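You operate a simulated robot arm through the tools that you are given. There is no shell and no other tool. Be economical: measure what you need, move in short steps, check, and stop when the job is done.

The job below is to be done with a simulated robot arm. You get a single attempt, and the scene is never put back.

JOB
Prove the air tank's safety valve: lift its ring till it blows.
Fine: red air valve and tank inlet valve shut first; then the inlet open again, the air valve last.

The check looks at the end state, three seconds after you hand in, the way a careful person would. Anything else that was tipped, shoved, dropped, spilled or broken makes it a failure.

ROBOT AND FRAMES
A 6-joint arm with a two-finger parallel gripper, fixed in place. Base frame: the origin is at the foot of the arm, x ahead of it, y to its left, z up. Readings come in mm, degrees, newtons and seconds.
With the tool pointing down near the work surface it reaches from about 100 to 740 mm from the base axis. Its first joint turns from -115.0 to 115.0 degrees. Payload 4.2 kg.
The tool frame sits at the grasp point between the pads (the TCP): z along the fingers, y along the line on which they close. The tips reach 23 mm beyond it. Largest opening 94 mm; finger width 38, thickness 10; the body of the gripper, 54 by 96 mm, starts 39 mm behind the TCP.
Orientation is that of the tool frame in the base frame, as a unit quaternion [x, y, z, w]. With the fingers straight down and closing along the base's y, the tool's x points along the base's -x, its y along +y and its z along -z.

CONTROLS
- The arm moves only by the tool arm_command. Its argument "deltas" is a list of rows, each an object of numbers (a shift or turn left out is 0, a gripper value left out holds the last): "dx", "dy", "dz": the shift along the tool's x, y, z in m; "ax", "ay", "az": the turn, a rotation vector about the tool's x, y, z in degrees. In form: [{"dx": .., "dy": .., "dz": .., "ax": .., "ay": .., "az": ..}, ...]. A call has 1 to 12 rows; each row shifts and turns the commanded pose from where the row before left it, along the tool's axes as they then stand. "hand" is the opening, from 0 (shut) to 1 (fully open), set as the call begins (left out, the last holds). A row lasts 0.2 s, in which the tool goes at most 50 mm and 8.6 degrees; a call with a longer step from one row to the next is refused whole, and so is a gripper value outside its range. Where a pose cannot be reached the arm comes as near as it can. A force on the tool above 40 N (or 10 N above the force at the start of the call, whichever is more), or a blocked arm, ends the call early, and 0.2 s more pass. Each finger travels about 108 mm/s and halts on what it meets, pressing with about 32 N; the grip force reading is that of the motor and also rises with nothing between the fingers. The clock runs only during rows and for 0.2 s after the last one: add rows that do not move to give the fingers time. The reply holds the time, the measured pose of the TCP, the force on the tool along the base axes, the opening and the grip force, in the units named above and with some noise.
- Cameras (640 x 400 px; columns grow to the right, rows downward): "scene" is fixed at [221.7, -498.5, 1098.3]; the picture's right is [0.73, -0.68, 0.00], its down [-0.12, -0.13, -0.98] and it looks along [0.67, 0.72, -0.18] (base axes); focal length 214 px, centre (320, 200). "wrist" rides on the gripper at [86, 16, -74] in the tool frame; the picture's right is [-0.18, 0.98, 0.00], its down [-0.58, -0.11, -0.81] and it looks along [-0.79, -0.15, 0.59] (tool axes); focal length 243 px, centre (320, 200). There is no depth. A picture from a camera that has moved, and an enlarged one, comes with that camera's place and axes in the base frame and with its lens.
- get_image(camera): a new picture of that camera. The clock stands still meanwhile.
- lift_body(by): slides the trunk up (or, below 0, down) by that many mm; the arm rides with it, the base frame stays. It gives what a move gives, with no picture.
- close_up(camera, box): a new picture of the part [left, top, right, bottom] of that camera's present view, enlarged. The clock stands still meanwhile.
- sign_off(): hands the job in; it is judged then, once.

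Go step by step. Nothing tells you positions but the pictures and the camera data: compare them with the known pose of the tool, close in by small moves and look again before you grip or let go. The budget is 120 turns and 76 pictures, counting those below and the enlarged ones. Unless the task says otherwise, let go and move clear before handing in, and close with one line.

The tools are called after "Emit:" as a command line: name --argument value ..., lists and objects as JSON in quotes. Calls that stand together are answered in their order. arm_command: Moves the arm, as the interface text tells. Its arguments: {"type":"object","properties":{"deltas":{"type":"array"},"hand":{"type":"number"}},"required":["deltas"]} The other tools are called the same way: lift_body (by) slides the trunk up or down; get_image (camera) takes a picture; close_up (camera, box) takes an enlarged picture of a part of a camera's view; sign_off () hands the job in.

At the start:

```text
t: 0.0
position: [602.7, -9.2, 1198.9]
orientation: [0.0, 1.0, 0.0, 0.001]
force: [0.6, 0.0, -0.6]
opening: 93.8
grasp_force: 0.0
trunk travel left (down, up): [-650.0, 340.0]
```

scene: 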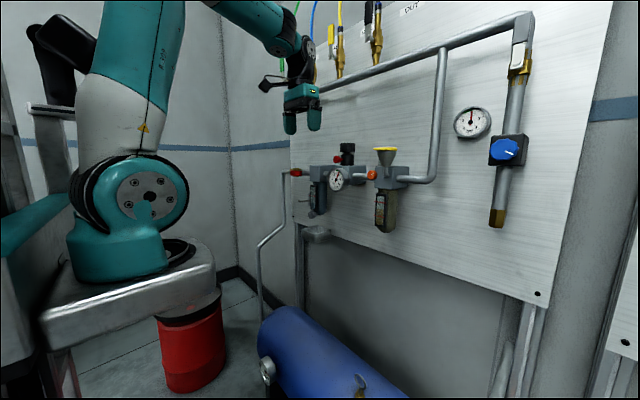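
wrist: 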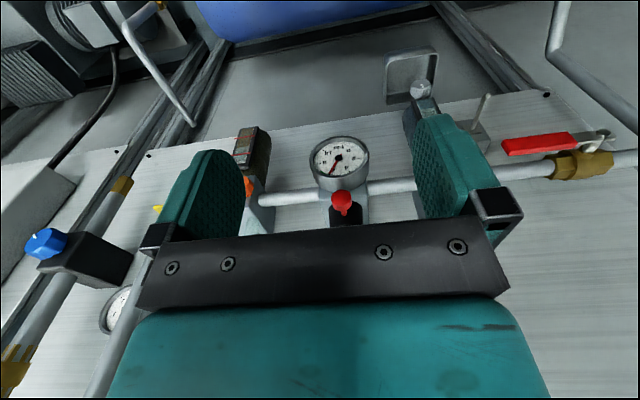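

I see a wall panel with pipework, regulator, gauges, a blue tank below, and a red lever valve on the wrist view. First I look closer at the panel and the tank.

Emit:
close_up --camera "scene" --box '[240, 280, 440, 400]'

Emit:
close_up --camera "scene" --box '[270, 130, 470, 255]'

Emit:
close_up --camera "wrist" --box '[320, 0, 640, 200]'

```text
3.20 times, centred on (340, 340) of scene
camera zoom: at [221.7, -498.5, 1098.3], right [0.73, -0.68, 0.0], down [-0.12, -0.13, -0.98], along [0.67, 0.72, -0.18], focal length 686 px, centre (256, -248)
```

zoom: 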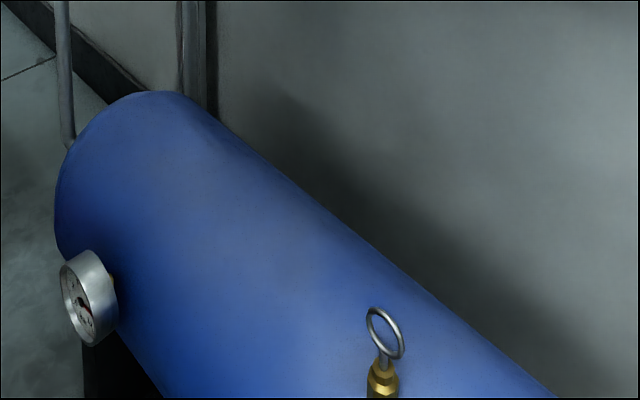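

```text
3.20 times, centred on (370, 192) of scene
camera zoom: at [221.7, -498.5, 1098.3], right [0.73, -0.68, 0.0], down [-0.12, -0.13, -0.98], along [0.67, 0.72, -0.18], focal length 686 px, centre (160, 224)
```

zoom: 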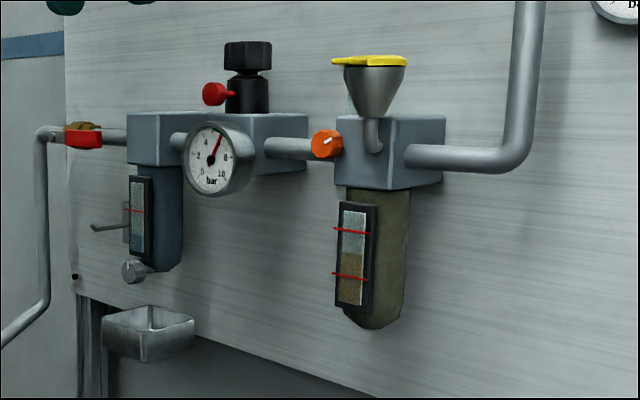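

```text
2.00 times, centred on (480, 100) of wrist
camera zoom: at [515.6, 7.6, 1274.0], right [0.18, 0.98, 0.0], down [0.58, -0.11, 0.81], along [0.79, -0.15, -0.59], focal length 485 px, centre (0, 400)
```

zoom: 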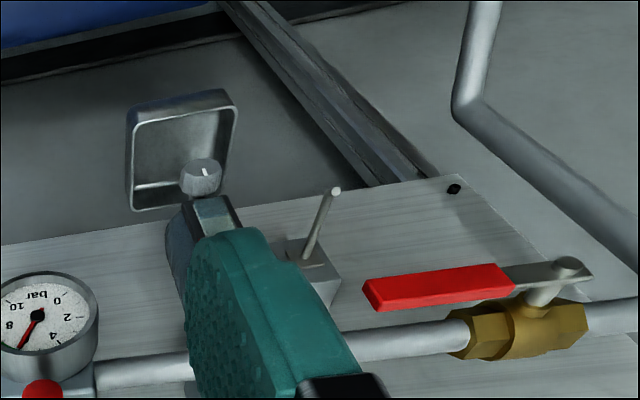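

The red lever handle is at about (752, 222, 1047), pivoting near y≈300. The tank inlet valve isn't visible yet; I pull back and lower the trunk to look.

Emit:
arm_command --deltas '[{"dx": 0.04}, {"dx": 0.04}, {"dx": 0.04}, {"dx": 0.04}, {}]'

Emit:
lift_body --by -300

Emit:
get_image --camera "wrist"

Emit:
get_image --camera "scene"

```text
t: 1.2
position: [448.5, -6.0, 1197.3]
orientation: [0.001, 1.0, -0.001, -0.003]
force: [0.7, 0.5, -0.4]
opening: 94.0
grasp_force: 0.2
out of reach, approached as far as the arm can: row 4
trunk travel left (down, up): [-650.0, 340.0]
```

```text
t: 4.2
position: [448.7, -6.0, 898.3]
orientation: [0.0, 1.0, -0.001, -0.001]
force: [0.3, -0.4, 0.6]
opening: 94.0
grasp_force: 0.2
trunk travel left (down, up): [-350.0, 640.0]
```

```text
70 pictures are left
camera wrist: at [362.4, 10.7, 973.1], right [0.18, 0.98, 0.0], down [0.58, -0.11, 0.81], along [0.79, -0.15, -0.59], focal length 243 px, centre (320, 200)
```

wrist: 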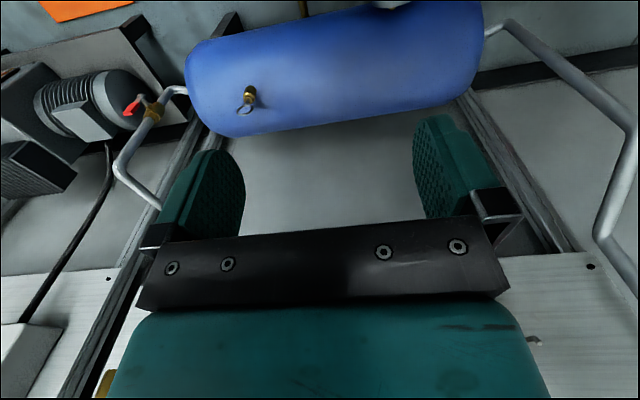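

```text
69 pictures are left
```

scene: 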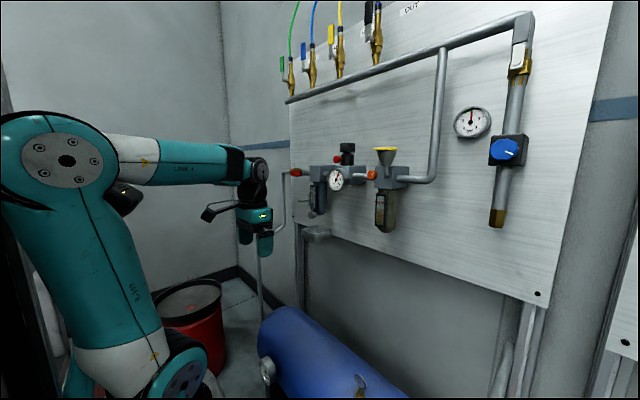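

The inlet valve (small red lever) sits on the pipe at the -y end of the tank. I zoom in on it and the safety valve.

Emit:
close_up --camera "wrist" --box '[80, 50, 280, 175]'

Emit:
arm_command --deltas '[{"dy": -0.05}, {"dy": -0.05}, {"dy": -0.05}, {"dy": -0.05}, {"dy": -0.05}, {}]'

Emit:
get_image --camera "wrist"

```text
3.20 times, centred on (180, 112) of wrist
camera zoom: at [362.4, 10.7, 973.1], right [0.18, 0.98, 0.0], down [0.58, -0.11, 0.81], along [0.79, -0.15, -0.59], focal length 776 px, centre (768, 480)
```

zoom: 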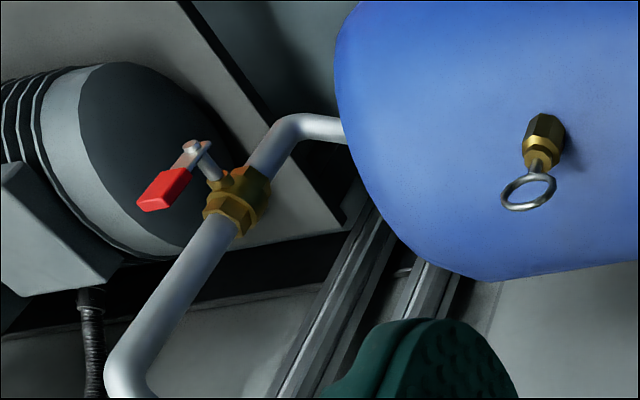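

```text
t: 5.6
position: [468.7, -252.9, 895.4]
orientation: [0.0, 1.0, -0.001, -0.001]
force: [0.1, 0.7, 0.2]
opening: 94.0
grasp_force: 0.1
out of reach, approached as far as the arm can: row 1, 2
trunk travel left (down, up): [-350.0, 640.0]
```

```text
67 pictures are left
camera wrist: at [381.7, -235.6, 971.3], right [0.18, 0.98, 0.0], down [0.58, -0.11, 0.81], along [0.79, -0.15, -0.59], focal length 243 px, centre (320, 200)
```

wrist: 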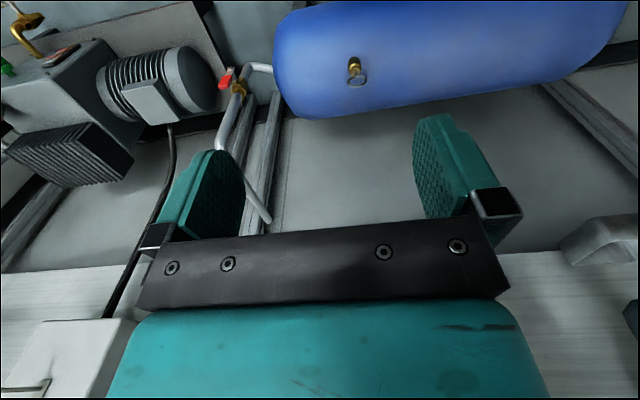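

The ring is at about (638, -209, 500). I zoom in from this second viewpoint to triangulate the inlet valve.

Emit:
close_up --camera "wrist" --box '[190, 40, 290, 102]'

Emit:
close_up --camera "wrist" --box '[310, 40, 410, 102]'

```text
6.40 times, centred on (240, 71) of wrist
camera zoom: at [381.7, -235.6, 971.3], right [0.18, 0.98, 0.0], down [0.58, -0.11, 0.81], along [0.79, -0.15, -0.59], focal length 1553 px, centre (832, 1026)
```

zoom: 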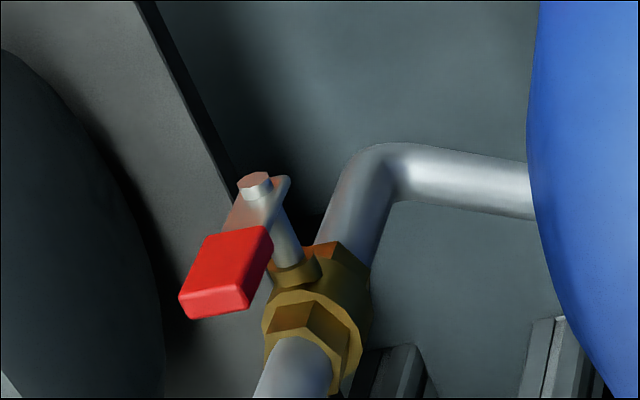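

```text
6.40 times, centred on (360, 71) of wrist
camera zoom: at [381.7, -235.6, 971.3], right [0.18, 0.98, 0.0], down [0.58, -0.11, 0.81], along [0.79, -0.15, -0.59], focal length 1553 px, centre (64, 1026)
```

zoom: 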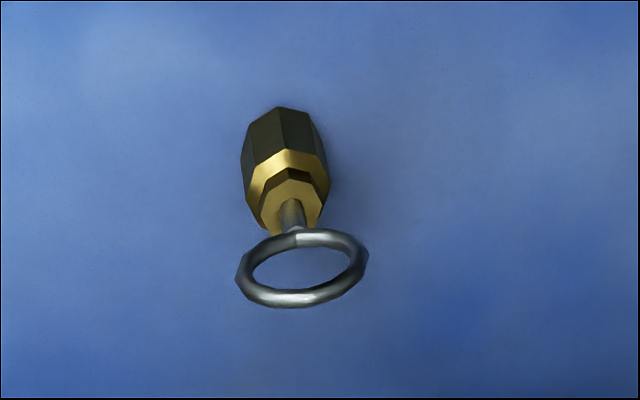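

The inlet valve: pivot about (601,-478,425), lever pointing straight up (open), turning in the y–z plane. I start with the red air valve: raise the trunk, move over to y≈222, with the hand shut for pushing.

Emit:
lift_body --by 150

Emit:
arm_command --deltas '[{"dy": 0.0475, "dx": -0.012}, {"dy": 0.0475, "dx": -0.012}, {"dy": 0.0475, "dx": -0.012}, {"dy": 0.0475, "dx": -0.012}, {"dy": 0.0475, "dx": -0.012}, {"dy": 0.0475, "dx": -0.012}, {"dy": 0.0475, "dx": -0.012}, {"dy": 0.0475, "dx": -0.012}, {"dy": 0.0475, "dx": -0.012}, {"dy": 0.0475, "dx": -0.012}, {}]' --hand 0

Emit:
arm_command --deltas '[{"ay": -8.5}, {"ay": -8.5}, {"ay": -8.5}, {"ay": -8.5}, {"ay": -8.5}, {"ay": -8.5}, {"ay": -8.5}, {"ay": -8.5}, {"ay": -8.5}, {"ay": -8.5}, {"ay": -5}, {}]'

Emit:
get_image --camera "scene"

Emit:
get_image --camera "wrist"

```text
t: 7.3
position: [468.6, -251.9, 1045.9]
orientation: [0.0, 1.0, 0.0, -0.001]
force: [-0.5, -0.7, 0.0]
opening: 94.1
grasp_force: 0.0
trunk travel left (down, up): [-500.0, 490.0]
```

```text
t: 9.8
position: [589.1, 224.5, 1046.2]
orientation: [0.0, 1.0, -0.001, -0.001]
force: [-0.9, 0.1, -0.7]
opening: 0.0
grasp_force: 31.4
trunk travel left (down, up): [-500.0, 490.0]
```

```text
t: 12.3
position: [589.9, 223.4, 1045.6]
orientation: [0.0, 0.707, 0.0, 0.707]
force: [-0.3, 0.3, 0.4]
opening: 0.0
grasp_force: 31.5
trunk travel left (down, up): [-500.0, 490.0]
```

```text
64 pictures are left
```

scene: 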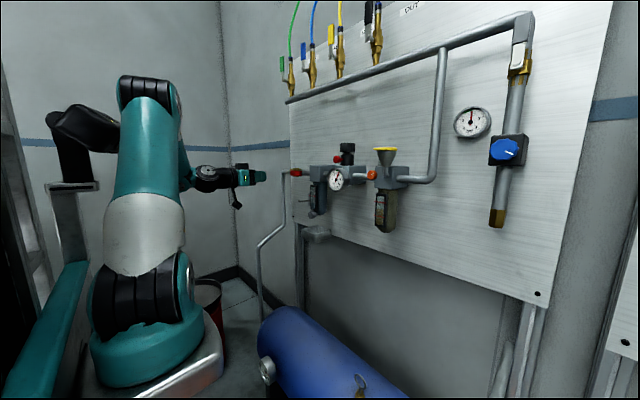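

```text
63 pictures are left
camera wrist: at [513.9, 239.8, 959.3], right [0.0, 0.98, 0.18], down [-0.81, -0.11, 0.58], along [0.59, -0.15, 0.79], focal length 243 px, centre (320, 200)
```

wrist: 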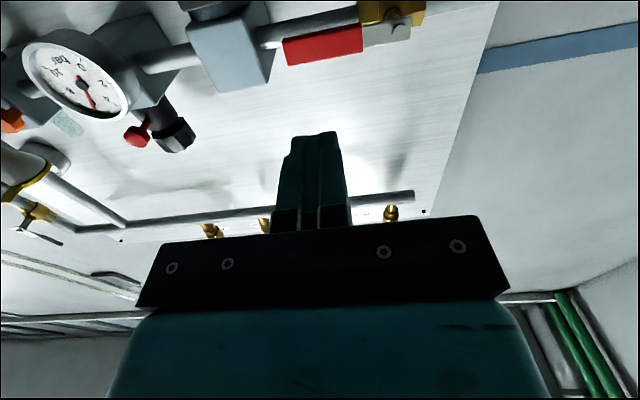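

The horizontal tool works and the lever estimate matches. I move the closed fingers up above the handle, then forward over it.

Emit:
arm_command --deltas '[{"dx": -0.045, "dy": -0.01}, {"dz": 0.04}, {"dz": 0.04}, {"dz": 0.04}, {"dz": 0.029}, {}]'

Emit:
get_image --camera "wrist"

Emit:
close_up --camera "scene" --box '[230, 130, 350, 205]'

```text
t: 13.8
position: [739.4, 213.1, 1090.3]
orientation: [0.0, 0.708, 0.0, 0.707]
force: [0.6, 0.2, -0.5]
opening: 0.0
grasp_force: 32.1
trunk travel left (down, up): [-500.0, 490.0]
```

```text
62 pictures are left
camera wrist: at [663.3, 229.8, 1005.3], right [0.0, 0.98, 0.18], down [-0.81, -0.11, 0.58], along [0.59, -0.15, 0.79], focal length 243 px, centre (320, 200)
```

wrist: 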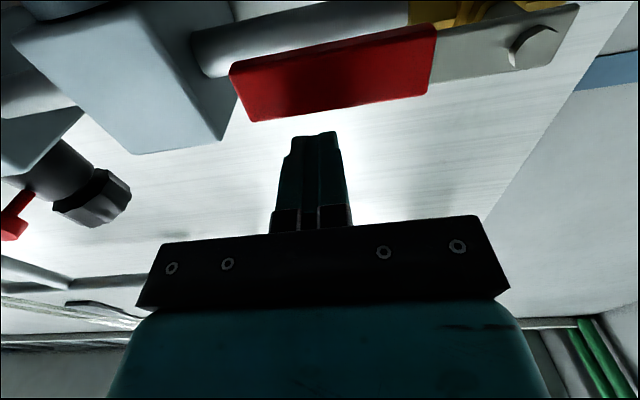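

```text
5.33 times, centred on (290, 168) of scene
camera zoom: at [221.7, -498.5, 1098.3], right [0.73, -0.68, 0.0], down [-0.12, -0.13, -0.98], along [0.67, 0.72, -0.18], focal length 1144 px, centre (480, 373)
```

zoom: 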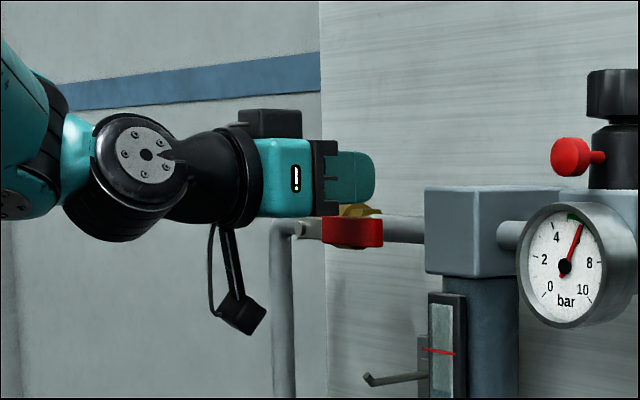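

Finger is above the handle; pivot at about (752, 292, 1048). I press down the first 15–20° and watch the force.

Emit:
arm_command --deltas '[{"dx": 0.013}, {"dx": 0.01, "dy": -0.003}, {"dx": 0.0095, "dy": -0.002}, {}]'

Emit:
get_image --camera "wrist"

```text
t: 14.8
position: [738.3, 209.4, 1056.5]
orientation: [0.0, 0.708, -0.001, 0.706]
force: [-0.4, -1.0, -0.6]
opening: 0.1
grasp_force: 31.8
trunk travel left (down, up): [-500.0, 490.0]
```

```text
60 pictures are left
camera wrist: at [663.0, 224.5, 971.6], right [0.0, 0.98, 0.18], down [-0.8, -0.11, 0.58], along [0.59, -0.15, 0.79], focal length 243 px, centre (320, 200)
```

wrist: 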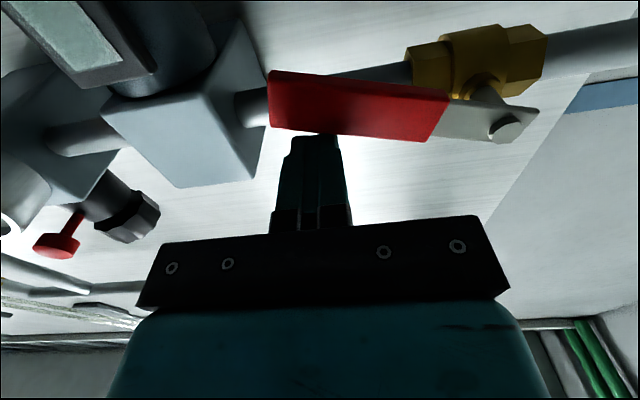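

The lever has turned about 15° downward freely. I follow the arc to 90°.

Emit:
arm_command --deltas '[{"dx": 0.0105, "dy": 0}, {"dx": 0.011, "dy": 0.001}, {"dx": 0.011, "dy": 0.003}, {"dx": 0.011, "dy": 0.004}, {"dx": 0.01, "dy": 0.006}, {"dx": 0.01, "dy": 0.0075}, {"dx": 0.008, "dy": 0.0095}, {"dx": 0.008, "dy": 0.0105}, {"dx": 0.005, "dy": 0.012}, {"dx": 0.004, "dy": 0.012}, {}]'

Emit:
get_image --camera "wrist"

```text
t: 17.1
position: [737.9, 270.7, 969.5]
orientation: [0.002, 0.708, -0.003, 0.706]
force: [-2.6, -21.5, 3.8]
opening: 0.1
grasp_force: 32.2
trunk travel left (down, up): [-500.0, 490.0]
```

```text
59 pictures are left
camera wrist: at [663.0, 287.6, 883.4], right [0.01, 0.98, 0.18], down [-0.81, -0.1, 0.58], along [0.59, -0.15, 0.79], focal length 243 px, centre (320, 200)
```

wrist: 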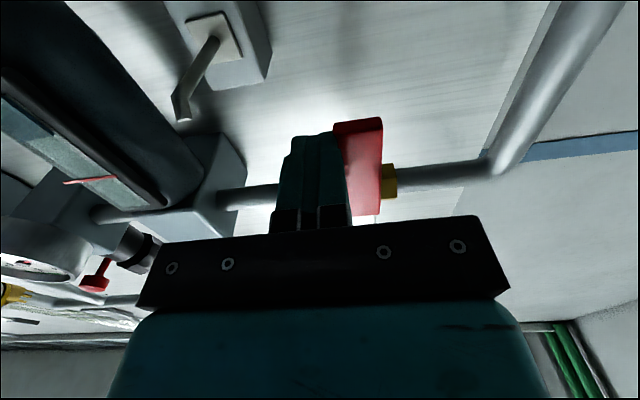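

The lever is against its stop, vertical. I back off, retreat, and check from the scene camera.

Emit:
arm_command --deltas '[{"dy": -0.02}, {"dz": -0.04}, {"dz": -0.04}, {"dz": -0.04}, {"dz": -0.04}, {}]'

Emit:
close_up --camera "scene" --box '[230, 130, 350, 205]'

Emit:
get_image --camera "wrist"

```text
t: 18.6
position: [578.9, 252.9, 968.7]
orientation: [0.0, 0.708, -0.001, 0.706]
force: [0.2, 0.1, -0.5]
opening: 0.0
grasp_force: 31.3
trunk travel left (down, up): [-500.0, 490.0]
```

```text
5.33 times, centred on (290, 168) of scene
camera zoom: at [221.7, -498.5, 1098.3], right [0.73, -0.68, 0.0], down [-0.12, -0.13, -0.98], along [0.67, 0.72, -0.18], focal length 1144 px, centre (480, 373)
```

zoom: 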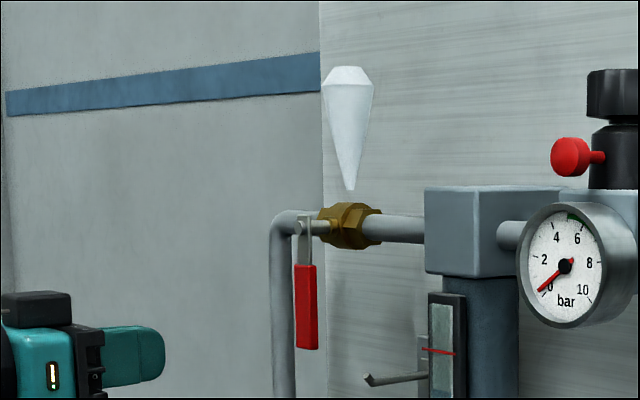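

```text
57 pictures are left
camera wrist: at [503.2, 269.3, 883.1], right [0.0, 0.98, 0.18], down [-0.81, -0.11, 0.58], along [0.59, -0.15, 0.79], focal length 243 px, centre (320, 200)
```

wrist: 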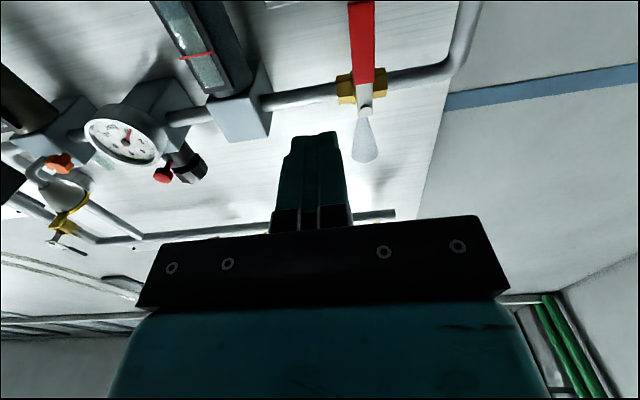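

The air valve is shut: plume vented, gauge at 0. Now I move across to the inlet valve side, staying high, and pitch the tool down by 30° so the camera sees the valve.

Emit:
arm_command --deltas '[{"dy": -0.049}, {"dy": -0.049}, {"dy": -0.049}, {"dy": -0.049}, {"dy": -0.049}, {"dy": -0.049}, {"dy": -0.049}, {"dy": -0.049}, {"dy": -0.049}, {"dy": -0.049}, {"dy": -0.049}, {"dy": -0.049}]'

Emit:
arm_command --deltas '[{"dy": -0.042, "dz": -0.02}, {"dy": -0.042, "dz": -0.02}, {"dz": -0.03}, {"ay": 7.5}, {"ay": 7.5}, {"ay": 7.5}, {"ay": 7.5}, {}]'

Emit:
lift_body --by -380

Emit:
get_image --camera "wrist"

```text
t: 21.1
position: [649.2, -293.2, 999.9]
orientation: [0.0, 0.707, 0.0, 0.707]
force: [0.2, 0.4, 0.2]
opening: 0.1
grasp_force: 32.1
out of reach, approached as far as the arm can: row 3, 4, 5, 6, 7
trunk travel left (down, up): [-500.0, 490.0]
```

```text
t: 22.9
position: [578.2, -375.7, 1000.6]
orientation: [0.0, 0.867, -0.001, 0.498]
force: [0.3, 1.1, 0.6]
opening: 0.0
grasp_force: 32.3
trunk travel left (down, up): [-500.0, 490.0]
```

```text
t: 26.6
position: [578.7, -377.2, 620.3]
orientation: [0.0, 0.866, 0.0, 0.499]
force: [0.0, -0.5, 0.6]
opening: 0.0
grasp_force: 31.7
trunk travel left (down, up): [-120.0, 870.0]
```

```text
56 pictures are left
camera wrist: at [470.1, -359.8, 583.3], right [0.09, 0.98, 0.16], down [-0.41, -0.11, 0.91], along [0.91, -0.15, 0.39], focal length 243 px, centre (320, 200)
```

wrist: 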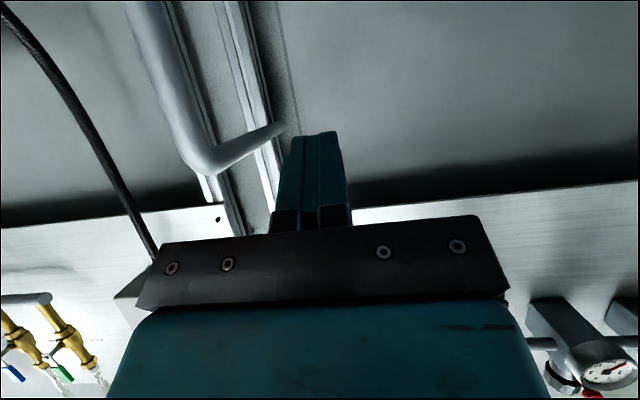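

I see the pipe rising from the valve and bending to the wall. I pull back and lower to bring the valve into view.

Emit:
arm_command --deltas '[{"dx": 0.025, "dz": -0.015, "dy": -0.013}, {"dx": 0.025, "dz": -0.0025, "dy": -0.013}, {"dx": 0.025, "dy": -0.013}, {"dx": 0.025, "dy": -0.013}, {"dx": 0.0255}, {}]'

Emit:
get_image --camera "wrist"

```text
t: 28.0
position: [500.8, -428.8, 520.7]
orientation: [0.0, 0.867, -0.001, 0.499]
force: [0.0, 0.0, -0.2]
opening: 0.1
grasp_force: 31.9
trunk travel left (down, up): [-120.0, 870.0]
```

```text
55 pictures are left
camera wrist: at [391.6, -412.0, 483.7], right [0.09, 0.98, 0.16], down [-0.41, -0.11, 0.91], along [0.91, -0.15, 0.39], focal length 243 px, centre (320, 200)
```

wrist: 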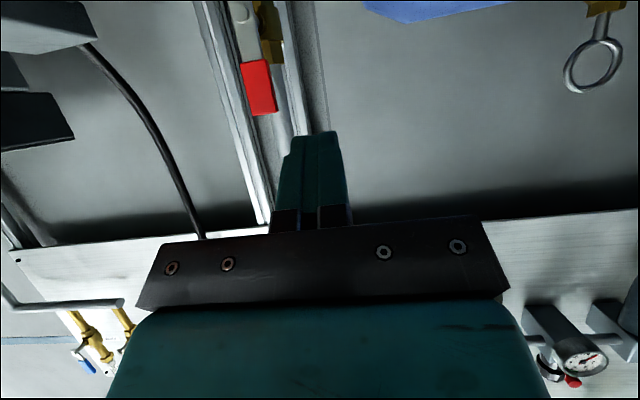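

Lever measured: pivot (603,-478,423), top end at z≈491. I bring the fingertips alongside it on the +y side.

Emit:
arm_command --deltas '[{"dz": 0.037, "dx": 0.004, "dy": -0.008}, {"dz": 0.037, "dx": 0.004, "dy": -0.008}, {"dz": 0.0134, "dx": -0.008}, {"dz": 0.0134, "dx": -0.0075}, {}]'

Emit:
get_image --camera "wrist"

```text
t: 29.2
position: [592.5, -443.4, 476.2]
orientation: [0.0, 0.867, -0.001, 0.499]
force: [0.1, 0.3, -0.2]
opening: 0.0
grasp_force: 32.4
trunk travel left (down, up): [-120.0, 870.0]
```

```text
54 pictures are left
camera wrist: at [483.1, -427.9, 439.7], right [0.09, 0.98, 0.16], down [-0.41, -0.11, 0.91], along [0.91, -0.15, 0.39], focal length 243 px, centre (320, 200)
```

wrist: 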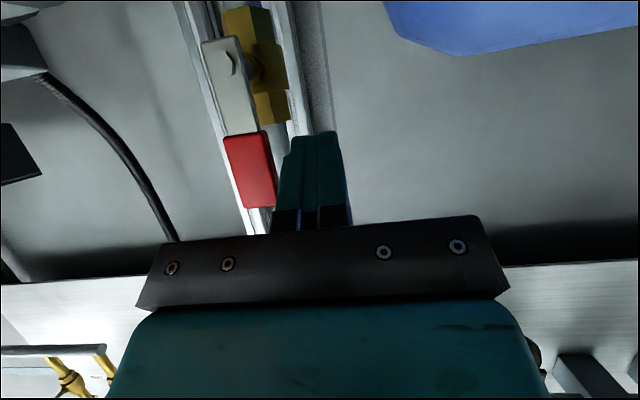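

Positions agree. I push the lever gently toward -y for the first ~20°.

Emit:
arm_command --deltas '[{"dy": -0.012}, {"dy": -0.006, "dx": -0.002, "dz": -0.001}, {"dy": -0.006, "dx": -0.002, "dz": -0.001}, {"dy": -0.006, "dx": -0.0015, "dz": -0.001}, {}]'

Emit:
get_image --camera "wrist"

```text
t: 30.4
position: [592.5, -474.1, 483.7]
orientation: [0.0, 0.866, -0.001, 0.5]
force: [1.0, 1.7, 0.1]
opening: 0.0
grasp_force: 32.0
trunk travel left (down, up): [-120.0, 870.0]
```

```text
53 pictures are left
camera wrist: at [483.4, -458.2, 446.2], right [0.09, 0.98, 0.16], down [-0.41, -0.11, 0.91], along [0.91, -0.15, 0.39], focal length 243 px, centre (320, 200)
```

wrist: 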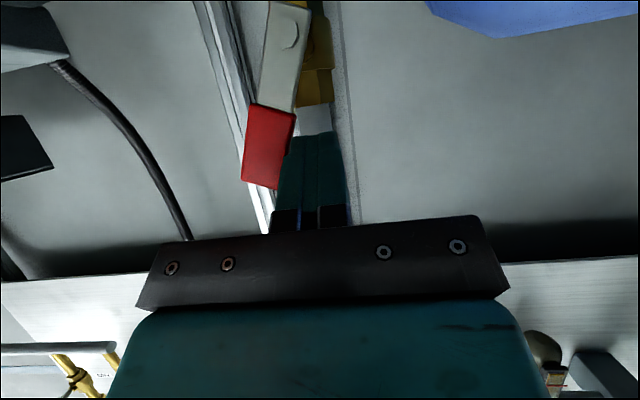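

The lever turns clockwise freely. I follow the arc to the stop.

Emit:
arm_command --deltas '[{"dy": -0.008, "dx": -0.0011, "dz": -0.0006}, {"dy": -0.008}, {"dy": -0.007, "dx": 0.0009, "dz": 0.0005}, {"dy": -0.006, "dx": 0.0021, "dz": 0.0012}, {"dy": -0.007, "dx": 0.0031, "dz": 0.0018}, {"dy": -0.006, "dx": 0.0043, "dz": 0.0025}, {"dy": -0.005, "dx": 0.0052, "dz": 0.003}, {"dy": -0.005, "dx": 0.0061, "dz": 0.0035}, {"dy": -0.001, "dx": 0.0035, "dz": 0.002}, {}]'

Emit:
get_image --camera "wrist"

```text
t: 32.6
position: [592.6, -526.4, 458.5]
orientation: [0.0, 0.866, -0.003, 0.5]
force: [-5.8, 4.3, 24.4]
opening: 0.0
grasp_force: 32.6
trunk travel left (down, up): [-120.0, 870.0]
```

```text
52 pictures are left
camera wrist: at [483.4, -511.2, 421.0], right [0.09, 0.98, 0.15], down [-0.41, -0.1, 0.91], along [0.91, -0.15, 0.39], focal length 243 px, centre (320, 200)
```

wrist: 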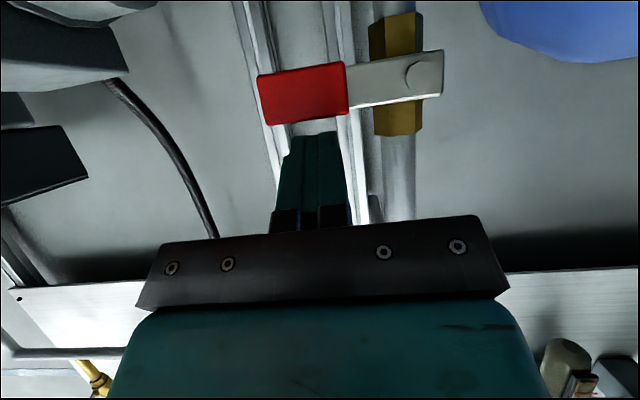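

The inlet valve is shut, at its stop. I back off, rise, and turn the tool downward over the safety valve, opening the hand.

Emit:
arm_command --deltas '[{"dx": -0.0173, "dz": -0.01}, {"dz": -0.035, "dx": 0.02}, {"dz": -0.035, "dx": 0.02}, {}]'

Emit:
lift_body --by 200

Emit:
arm_command --deltas '[{"dy": 0.045}, {"dy": 0.045}, {"dy": 0.045}, {"dy": 0.045, "ay": 8.5}, {"dy": 0.045, "ay": 8.5}, {"dy": 0.045, "ay": 8.5}, {"dy": 0.045, "ay": 8.5}, {"ay": 8.5}, {"ay": 8.5}, {"ay": 8.5}, {"ay": 0.5}, {}]' --hand 1

Emit:
get_image --camera "wrist"

```text
t: 33.6
position: [510.2, -527.2, 476.4]
orientation: [-0.001, 0.867, 0.0, 0.498]
force: [0.2, -0.3, -0.7]
opening: 0.0
grasp_force: 31.6
trunk travel left (down, up): [-120.0, 870.0]
```

```text
t: 35.8
position: [511.7, -526.4, 675.4]
orientation: [0.0, 0.866, 0.0, 0.499]
force: [-0.5, -0.2, -0.2]
opening: 0.0
grasp_force: 32.4
trunk travel left (down, up): [-320.0, 670.0]
```

```text
t: 38.4
position: [514.4, -214.7, 676.2]
orientation: [0.0, 1.0, -0.001, -0.002]
force: [1.3, 0.1, 0.2]
opening: 94.0
grasp_force: 0.0
out of reach, approached as far as the arm can: row 6
trunk travel left (down, up): [-320.0, 670.0]
```

```text
51 pictures are left
camera wrist: at [426.1, -197.7, 752.7], right [0.18, 0.98, 0.0], down [0.58, -0.11, 0.8], along [0.79, -0.15, -0.59], focal length 243 px, centre (320, 200)
```

wrist: 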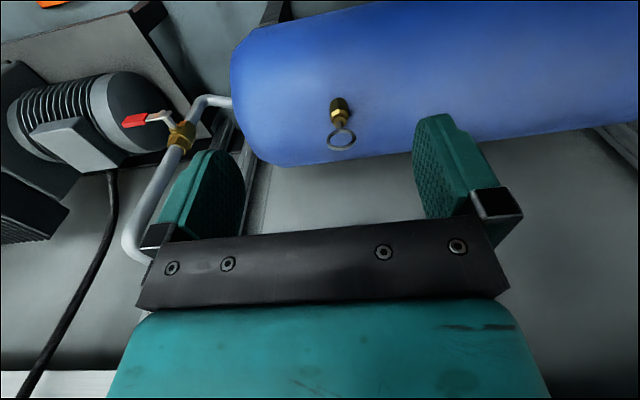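

The inlet lever is horizontal (shut), and the ring again fits (636,-210,500). I move above it and yaw 90° so the fingers close along x.

Emit:
arm_command --deltas '[{"dx": -0.041, "dy": 0.005}, {"dx": -0.041}, {"dx": -0.041}, {}]'

Emit:
arm_command --deltas '[{"az": 8.5}, {"az": 8.5}, {"az": 8.5}, {"az": 8.5}, {"az": 8.5}, {"az": 8.5}, {"az": 8.5}, {"az": 8.5}, {"az": 8.5}, {"az": 8.5}, {"az": 5}, {}]'

Emit:
get_image --camera "wrist"

Emit:
get_image --camera "scene"

```text
t: 39.4
position: [635.6, -208.6, 677.7]
orientation: [0.0, 1.0, 0.0, -0.001]
force: [-0.5, -0.7, 0.4]
opening: 94.0
grasp_force: 0.1
trunk travel left (down, up): [-320.0, 670.0]
```

```text
t: 42.0
position: [635.2, -210.0, 677.4]
orientation: [0.708, 0.706, -0.001, 0.0]
force: [-0.5, 0.7, -0.6]
opening: 94.0
grasp_force: 0.1
trunk travel left (down, up): [-320.0, 670.0]
```

```text
50 pictures are left
camera wrist: at [652.2, -122.2, 752.0], right [0.98, -0.19, 0.0], down [-0.11, -0.58, 0.81], along [-0.15, -0.79, -0.59], focal length 243 px, centre (320, 200)
```

wrist: 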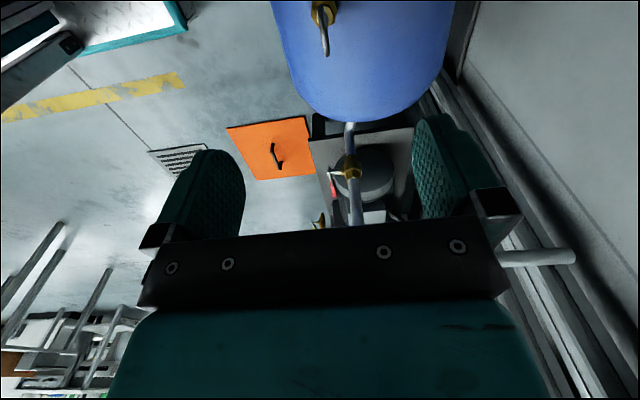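

```text
49 pictures are left
```

scene: 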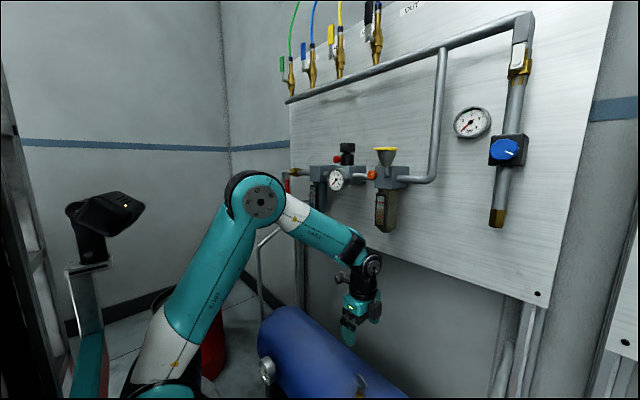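

The ring is edge-on between the fingers at x≈639. I descend in two steps.

Emit:
arm_command --deltas '[{"dz": 0.03, "dy": 0.004}, {"dz": 0.03}, {"dz": 0.03}, {"dz": 0.015}, {}]'

Emit:
get_image --camera "wrist"

Emit:
close_up --camera "scene" --box '[300, 290, 460, 400]'

```text
t: 43.2
position: [639.8, -210.4, 573.2]
orientation: [0.707, 0.707, -0.002, 0.0]
force: [0.3, -0.3, -0.3]
opening: 93.8
grasp_force: 0.0
trunk travel left (down, up): [-320.0, 670.0]
```

```text
48 pictures are left
camera wrist: at [655.8, -122.6, 647.1], right [0.98, -0.18, 0.0], down [-0.11, -0.58, 0.81], along [-0.15, -0.79, -0.59], focal length 243 px, centre (320, 200)
```

wrist: 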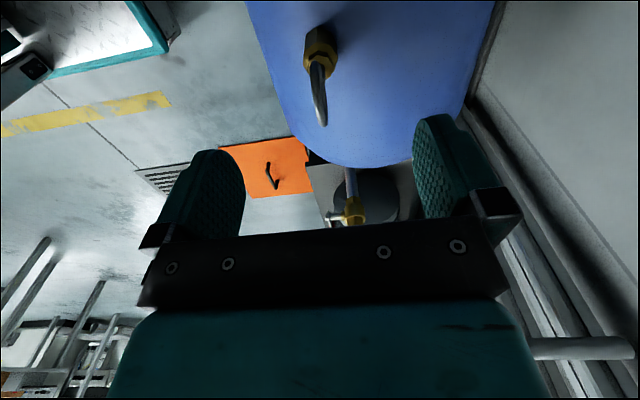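

```text
3.64 times, centred on (380, 345) of scene
camera zoom: at [221.7, -498.5, 1098.3], right [0.73, -0.68, 0.0], down [-0.12, -0.13, -0.98], along [0.67, 0.72, -0.18], focal length 780 px, centre (102, -327)
```

zoom: 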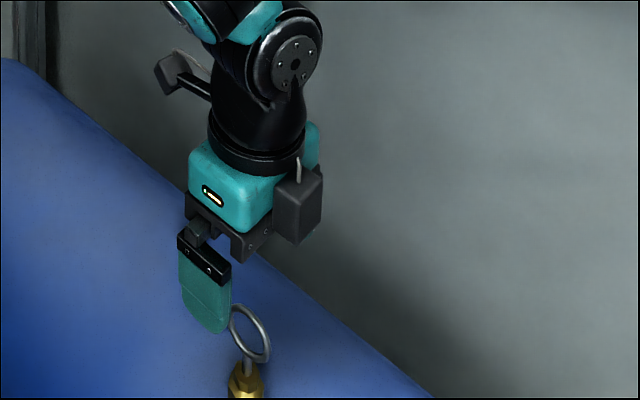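

Ring centred between the fingers, top at about z≈523. I descend to TCP z≈511 and look before closing.

Emit:
arm_command --deltas '[{"dz": 0.03}, {"dz": 0.02}, {"dz": 0.012}, {}]'

Emit:
get_image --camera "wrist"

Emit:
close_up --camera "scene" --box '[300, 300, 460, 400]'

```text
t: 44.2
position: [639.7, -210.1, 511.1]
orientation: [0.707, 0.707, -0.001, 0.0]
force: [-0.4, -0.3, 0.2]
opening: 94.0
grasp_force: 0.0
trunk travel left (down, up): [-320.0, 670.0]
```

```text
46 pictures are left
camera wrist: at [655.1, -123.0, 584.6], right [0.98, -0.18, 0.0], down [-0.11, -0.58, 0.81], along [-0.15, -0.79, -0.59], focal length 243 px, centre (320, 200)
```

wrist: 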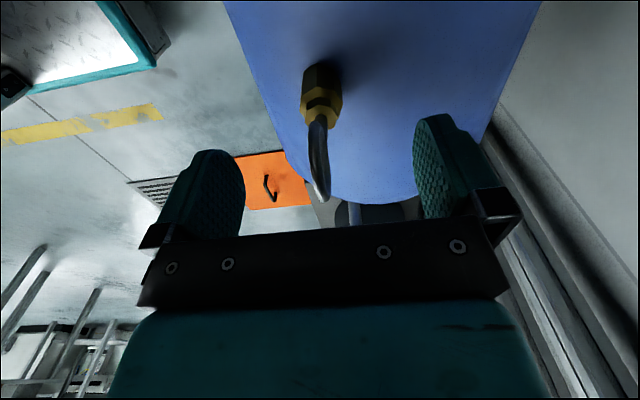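

```text
4.00 times, centred on (380, 350) of scene
camera zoom: at [221.7, -498.5, 1098.3], right [0.73, -0.68, 0.0], down [-0.12, -0.13, -0.98], along [0.67, 0.72, -0.18], focal length 858 px, centre (80, -400)
```

zoom: 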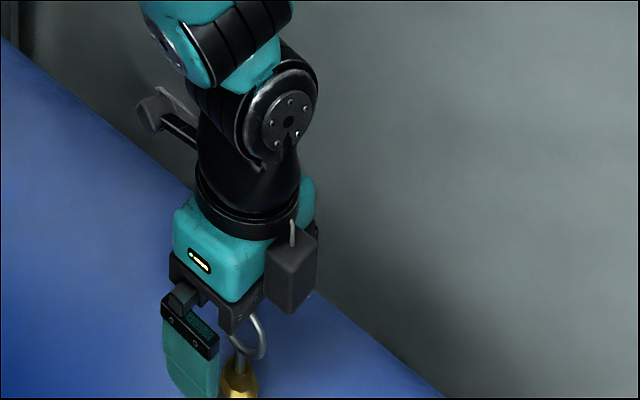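

The ring spans roughly z 482–520 between the pads. I close on it.

Emit:
arm_command --deltas '[{}, {}, {}, {}]' --hand 0

Emit:
get_image --camera "wrist"

Emit:
close_up --camera "scene" --box '[300, 300, 460, 400]'

```text
t: 45.2
position: [640.8, -210.0, 509.7]
orientation: [0.707, 0.707, -0.002, 0.0]
force: [3.4, -0.1, -0.3]
opening: 4.5
grasp_force: 45.3
trunk travel left (down, up): [-320.0, 670.0]
```

```text
44 pictures are left
camera wrist: at [655.3, -123.0, 584.9], right [0.98, -0.18, 0.0], down [-0.11, -0.58, 0.81], along [-0.15, -0.79, -0.59], focal length 243 px, centre (320, 200)
```

wrist: 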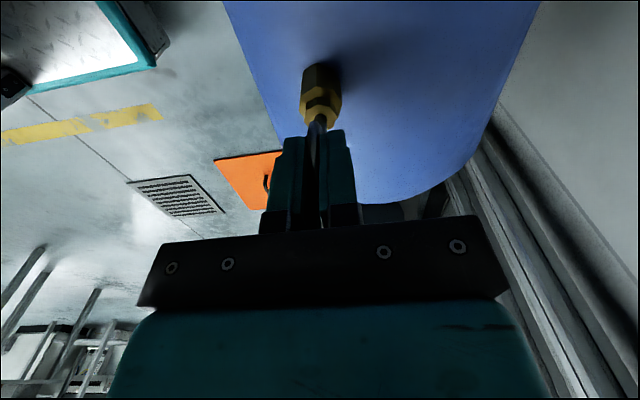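

```text
4.00 times, centred on (380, 350) of scene
camera zoom: at [221.7, -498.5, 1098.3], right [0.73, -0.68, 0.0], down [-0.12, -0.13, -0.98], along [0.67, 0.72, -0.18], focal length 858 px, centre (80, -400)
```

zoom: 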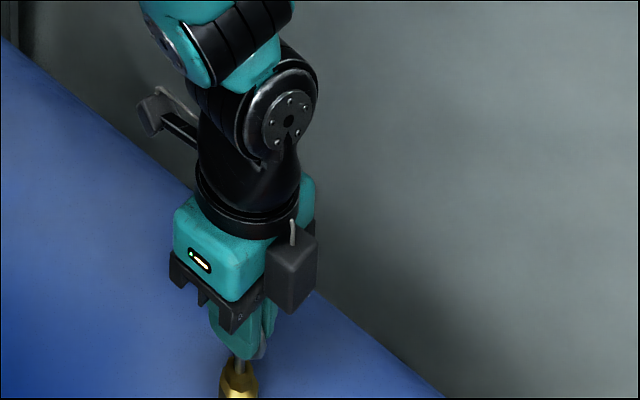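

The ring is gripped (opening 4.5 mm). I lift in 2 mm steps and read the force.

Emit:
arm_command --deltas '[{"dz": -0.002}, {"dz": -0.002}, {"dz": -0.002}, {}]'

Emit:
get_image --camera "wrist"

```text
t: 46.2
position: [639.5, -210.4, 516.0]
orientation: [0.707, 0.707, -0.001, -0.001]
force: [3.9, -1.1, -3.5]
opening: 4.8
grasp_force: 45.2
trunk travel left (down, up): [-320.0, 670.0]
```

```text
42 pictures are left
camera wrist: at [655.4, -122.9, 590.6], right [0.98, -0.18, 0.0], down [-0.11, -0.58, 0.81], along [-0.15, -0.79, -0.59], focal length 243 px, centre (320, 200)
```

wrist: 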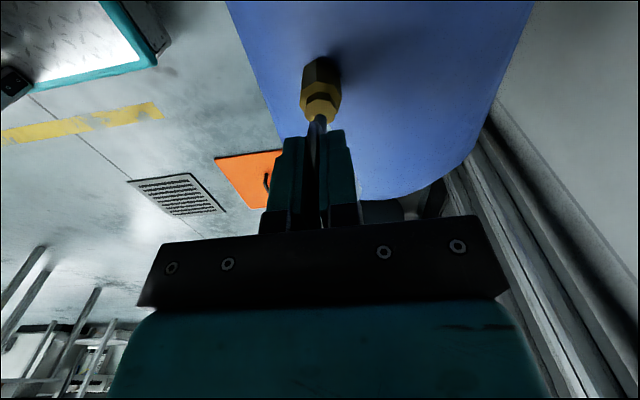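

The ring follows with a few newtons; no plume yet. I lift further.

Emit:
arm_command --deltas '[{"dz": -0.002}, {"dz": -0.002}, {}]'

Emit:
get_image --camera "wrist"

```text
t: 47.0
position: [640.1, -208.3, 519.2]
orientation: [0.707, 0.707, -0.002, 0.0]
force: [3.8, -2.4, -5.0]
opening: 4.8
grasp_force: 44.9
trunk travel left (down, up): [-320.0, 670.0]
```

```text
41 pictures are left
camera wrist: at [655.4, -123.0, 594.5], right [0.98, -0.18, 0.0], down [-0.11, -0.58, 0.81], along [-0.15, -0.79, -0.59], focal length 243 px, centre (320, 200)
```

wrist: 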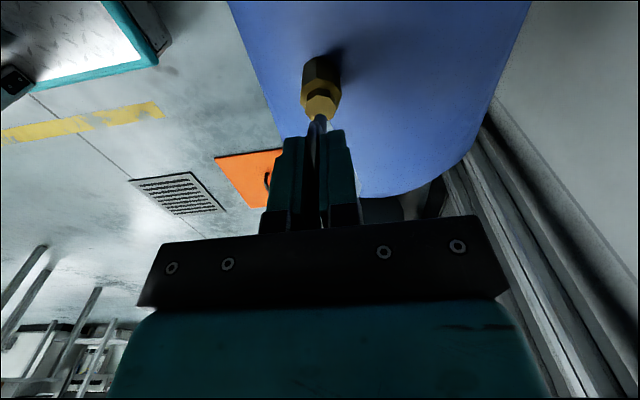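

Force still rises slowly, so the ring is probably being drawn up against its spring. I lift further and zoom on the valve.

Emit:
arm_command --deltas '[{"dz": -0.002}, {"dz": -0.002}, {"dz": -0.002}, {}]'

Emit:
close_up --camera "wrist" --box '[240, 30, 400, 130]'

Emit:
close_up --camera "scene" --box '[240, 290, 440, 400]'

```text
t: 48.0
position: [639.3, -209.7, 525.7]
orientation: [0.708, 0.706, -0.001, -0.001]
force: [4.5, -3.2, -19.2]
opening: 4.7
grasp_force: 44.7
trunk travel left (down, up): [-320.0, 670.0]
```

```text
4.00 times, centred on (320, 80) of wrist
camera zoom: at [655.6, -123.0, 600.0], right [0.98, -0.18, 0.0], down [-0.11, -0.58, 0.81], along [-0.15, -0.79, -0.59], focal length 970 px, centre (320, 680)
```

zoom: 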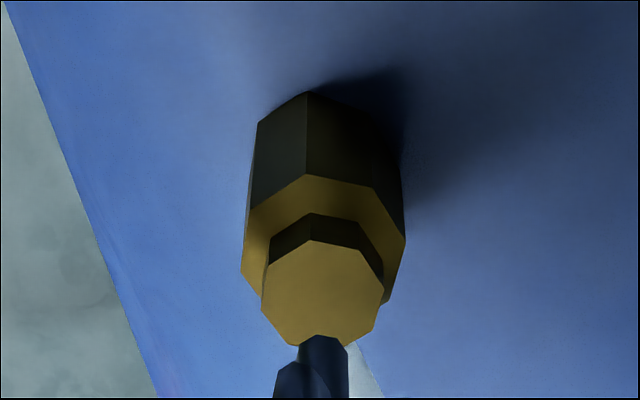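

```text
3.20 times, centred on (340, 345) of scene
camera zoom: at [221.7, -498.5, 1098.3], right [0.73, -0.68, 0.0], down [-0.12, -0.13, -0.98], along [0.67, 0.72, -0.18], focal length 686 px, centre (256, -264)
```

zoom: 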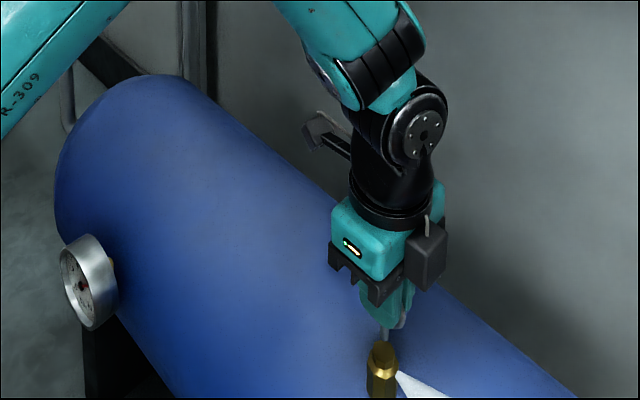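

The safety valve blows: a white jet comes from its side. I lower the ring back, let go and rise.

Emit:
arm_command --deltas '[{}, {"dz": 0.005}, {"dz": 0.005}, {"dz": 0.005}, {}]'

Emit:
arm_command --deltas '[{}, {}, {}, {}, {"dz": -0.03}, {"dz": -0.03}, {"dz": -0.03}, {"dz": -0.03}, {"dz": -0.03}, {}]' --hand 1

Emit:
close_up --camera "scene" --box '[240, 290, 440, 400]'

Emit:
get_image --camera "wrist"

```text
t: 49.2
position: [640.7, -209.6, 510.8]
orientation: [0.707, 0.707, -0.002, 0.0]
force: [-1.5, -4.3, -1.0]
opening: 4.9
grasp_force: 44.9
trunk travel left (down, up): [-320.0, 670.0]
```

```text
t: 51.4
position: [640.3, -210.0, 661.7]
orientation: [0.707, 0.707, -0.001, -0.001]
force: [0.5, 0.3, 0.1]
opening: 94.0
grasp_force: 0.1
trunk travel left (down, up): [-320.0, 670.0]
```

```text
3.20 times, centred on (340, 345) of scene
camera zoom: at [221.7, -498.5, 1098.3], right [0.73, -0.68, 0.0], down [-0.12, -0.13, -0.98], along [0.67, 0.72, -0.18], focal length 686 px, centre (256, -264)
```

zoom: 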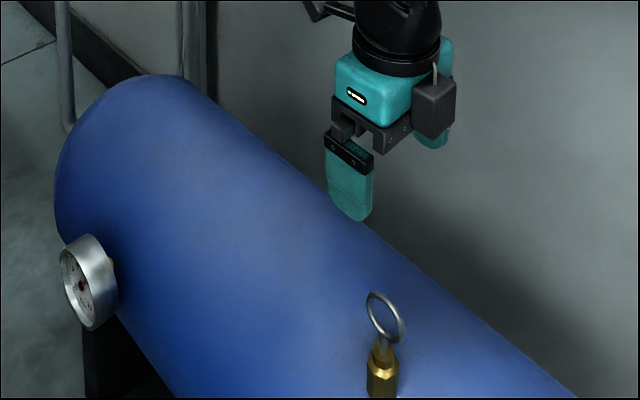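

```text
37 pictures are left
camera wrist: at [655.3, -123.1, 735.9], right [0.98, -0.18, 0.0], down [-0.11, -0.58, 0.81], along [-0.15, -0.79, -0.59], focal length 243 px, centre (320, 200)
```

wrist: 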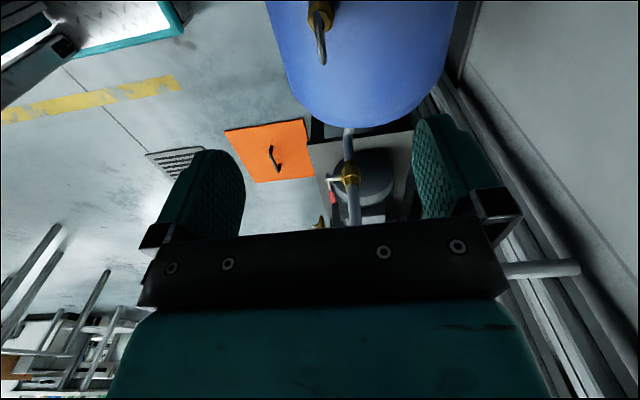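

Jet stopped and the ring is back down. Next I reopen the inlet: shut the hand, undo the yaw and return to the front of that valve.

Emit:
arm_command --deltas '[{"az": -8.5}, {"az": -8.5}, {"az": -8.5}, {"az": -8.5}, {"az": -8.5}, {"az": -8.5}, {"az": -8.5}, {"az": -8.5}, {"az": -8.5}, {"az": -8.5}, {"az": -5}, {}]' --hand 0

Emit:
arm_command --deltas '[{"dx": 0.04}, {"dx": 0.04}, {"dx": 0.04}, {"ay": -8.5}, {"ay": -8.5}, {"ay": -8.5}, {"ay": -8.5}, {"ay": -8.5}, {"ay": -8.5}, {"ay": -8.5}, {"ay": -0.5}, {}]'

Emit:
arm_command --deltas '[{"dy": -0.045}, {"dy": -0.045}, {"dy": -0.045}, {"dy": -0.045}, {"dy": -0.045}, {"dy": -0.045}, {"dy": -0.045}, {}]'

Emit:
get_image --camera "scene"

```text
t: 54.0
position: [641.4, -209.1, 660.2]
orientation: [-0.001, 1.0, 0.0, -0.002]
force: [1.1, -0.3, 0.3]
opening: 0.0
grasp_force: 32.8
trunk travel left (down, up): [-320.0, 670.0]
```

```text
t: 56.6
position: [591.9, -254.6, 688.3]
orientation: [-0.001, 0.867, 0.0, 0.498]
force: [0.2, 0.6, -0.2]
opening: 0.2
grasp_force: 31.7
out of reach, approached as far as the arm can: row 6, 7, 8, 9, 10
trunk travel left (down, up): [-320.0, 670.0]
```

```text
t: 58.4
position: [592.4, -567.9, 687.2]
orientation: [0.0, 0.867, 0.0, 0.498]
force: [-0.4, 0.9, -0.1]
opening: 0.3
grasp_force: 32.3
trunk travel left (down, up): [-320.0, 670.0]
```

```text
36 pictures are left
```

scene: 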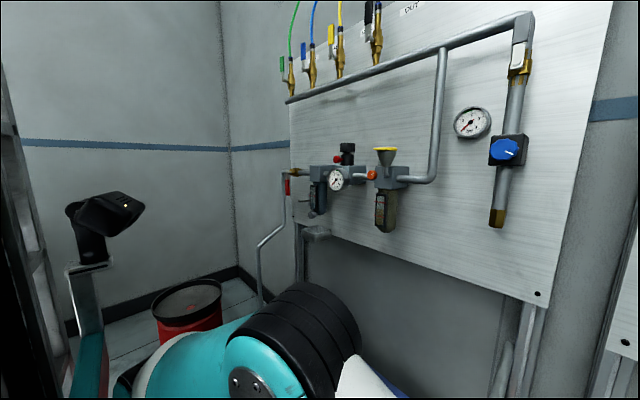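

I retract a bit and lower the trunk to the earlier height, then look.

Emit:
arm_command --deltas '[{"dz": -0.033, "dx": 0.019, "dy": 0.02}, {"dz": -0.033, "dx": 0.019, "dy": 0.017}, {}]'

Emit:
lift_body --by -200

Emit:
get_image --camera "wrist"

```text
t: 59.2
position: [517.6, -532.7, 689.3]
orientation: [-0.001, 0.866, 0.0, 0.5]
force: [0.3, -0.6, 0.6]
opening: 0.1
grasp_force: 32.0
trunk travel left (down, up): [-320.0, 670.0]
```

```text
t: 61.4
position: [515.6, -532.8, 487.9]
orientation: [0.0, 0.866, -0.001, 0.499]
force: [-0.2, 0.0, 0.1]
opening: 0.2
grasp_force: 32.0
trunk travel left (down, up): [-120.0, 870.0]
```

```text
35 pictures are left
camera wrist: at [407.1, -515.6, 451.9], right [0.09, 0.98, 0.16], down [-0.41, -0.11, 0.91], along [0.91, -0.15, 0.39], focal length 243 px, centre (320, 200)
```

wrist: 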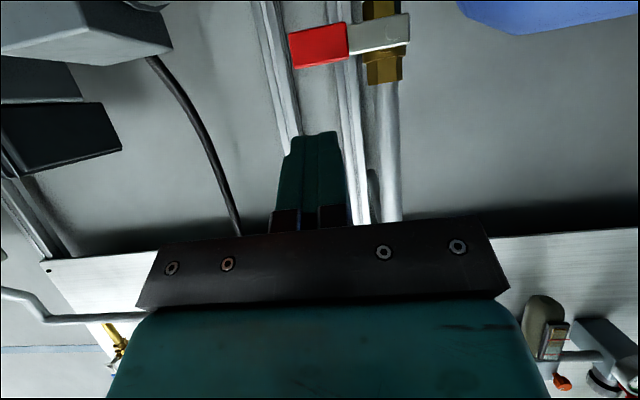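

The inlet lever is as I left it (handle ~(603,-529,421)). I go down in front of it, then forward beneath the handle.

Emit:
arm_command --deltas '[{"dx": 0.031, "dz": 0.0178, "dy": 0.003}, {"dx": 0.031, "dz": 0.0178}, {"dx": 0.0307, "dz": 0.0178}, {}]'

Emit:
get_image --camera "wrist"

```text
t: 62.4
position: [515.9, -529.2, 380.4]
orientation: [0.0, 0.866, -0.001, 0.499]
force: [0.3, 1.3, -0.2]
opening: 0.1
grasp_force: 32.0
trunk travel left (down, up): [-120.0, 870.0]
```

```text
34 pictures are left
camera wrist: at [406.4, -512.9, 344.1], right [0.09, 0.98, 0.16], down [-0.41, -0.11, 0.91], along [0.91, -0.15, 0.39], focal length 243 px, centre (320, 200)
```

wrist: 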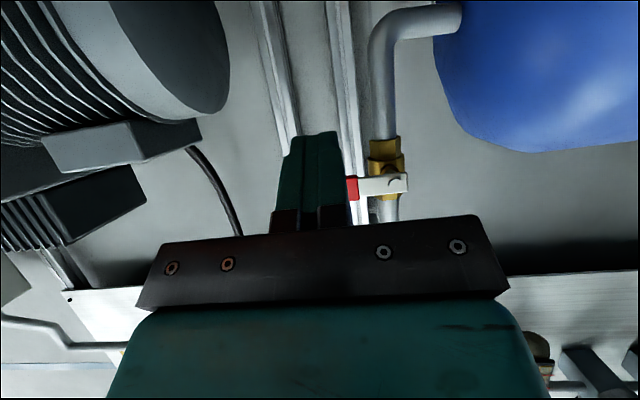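

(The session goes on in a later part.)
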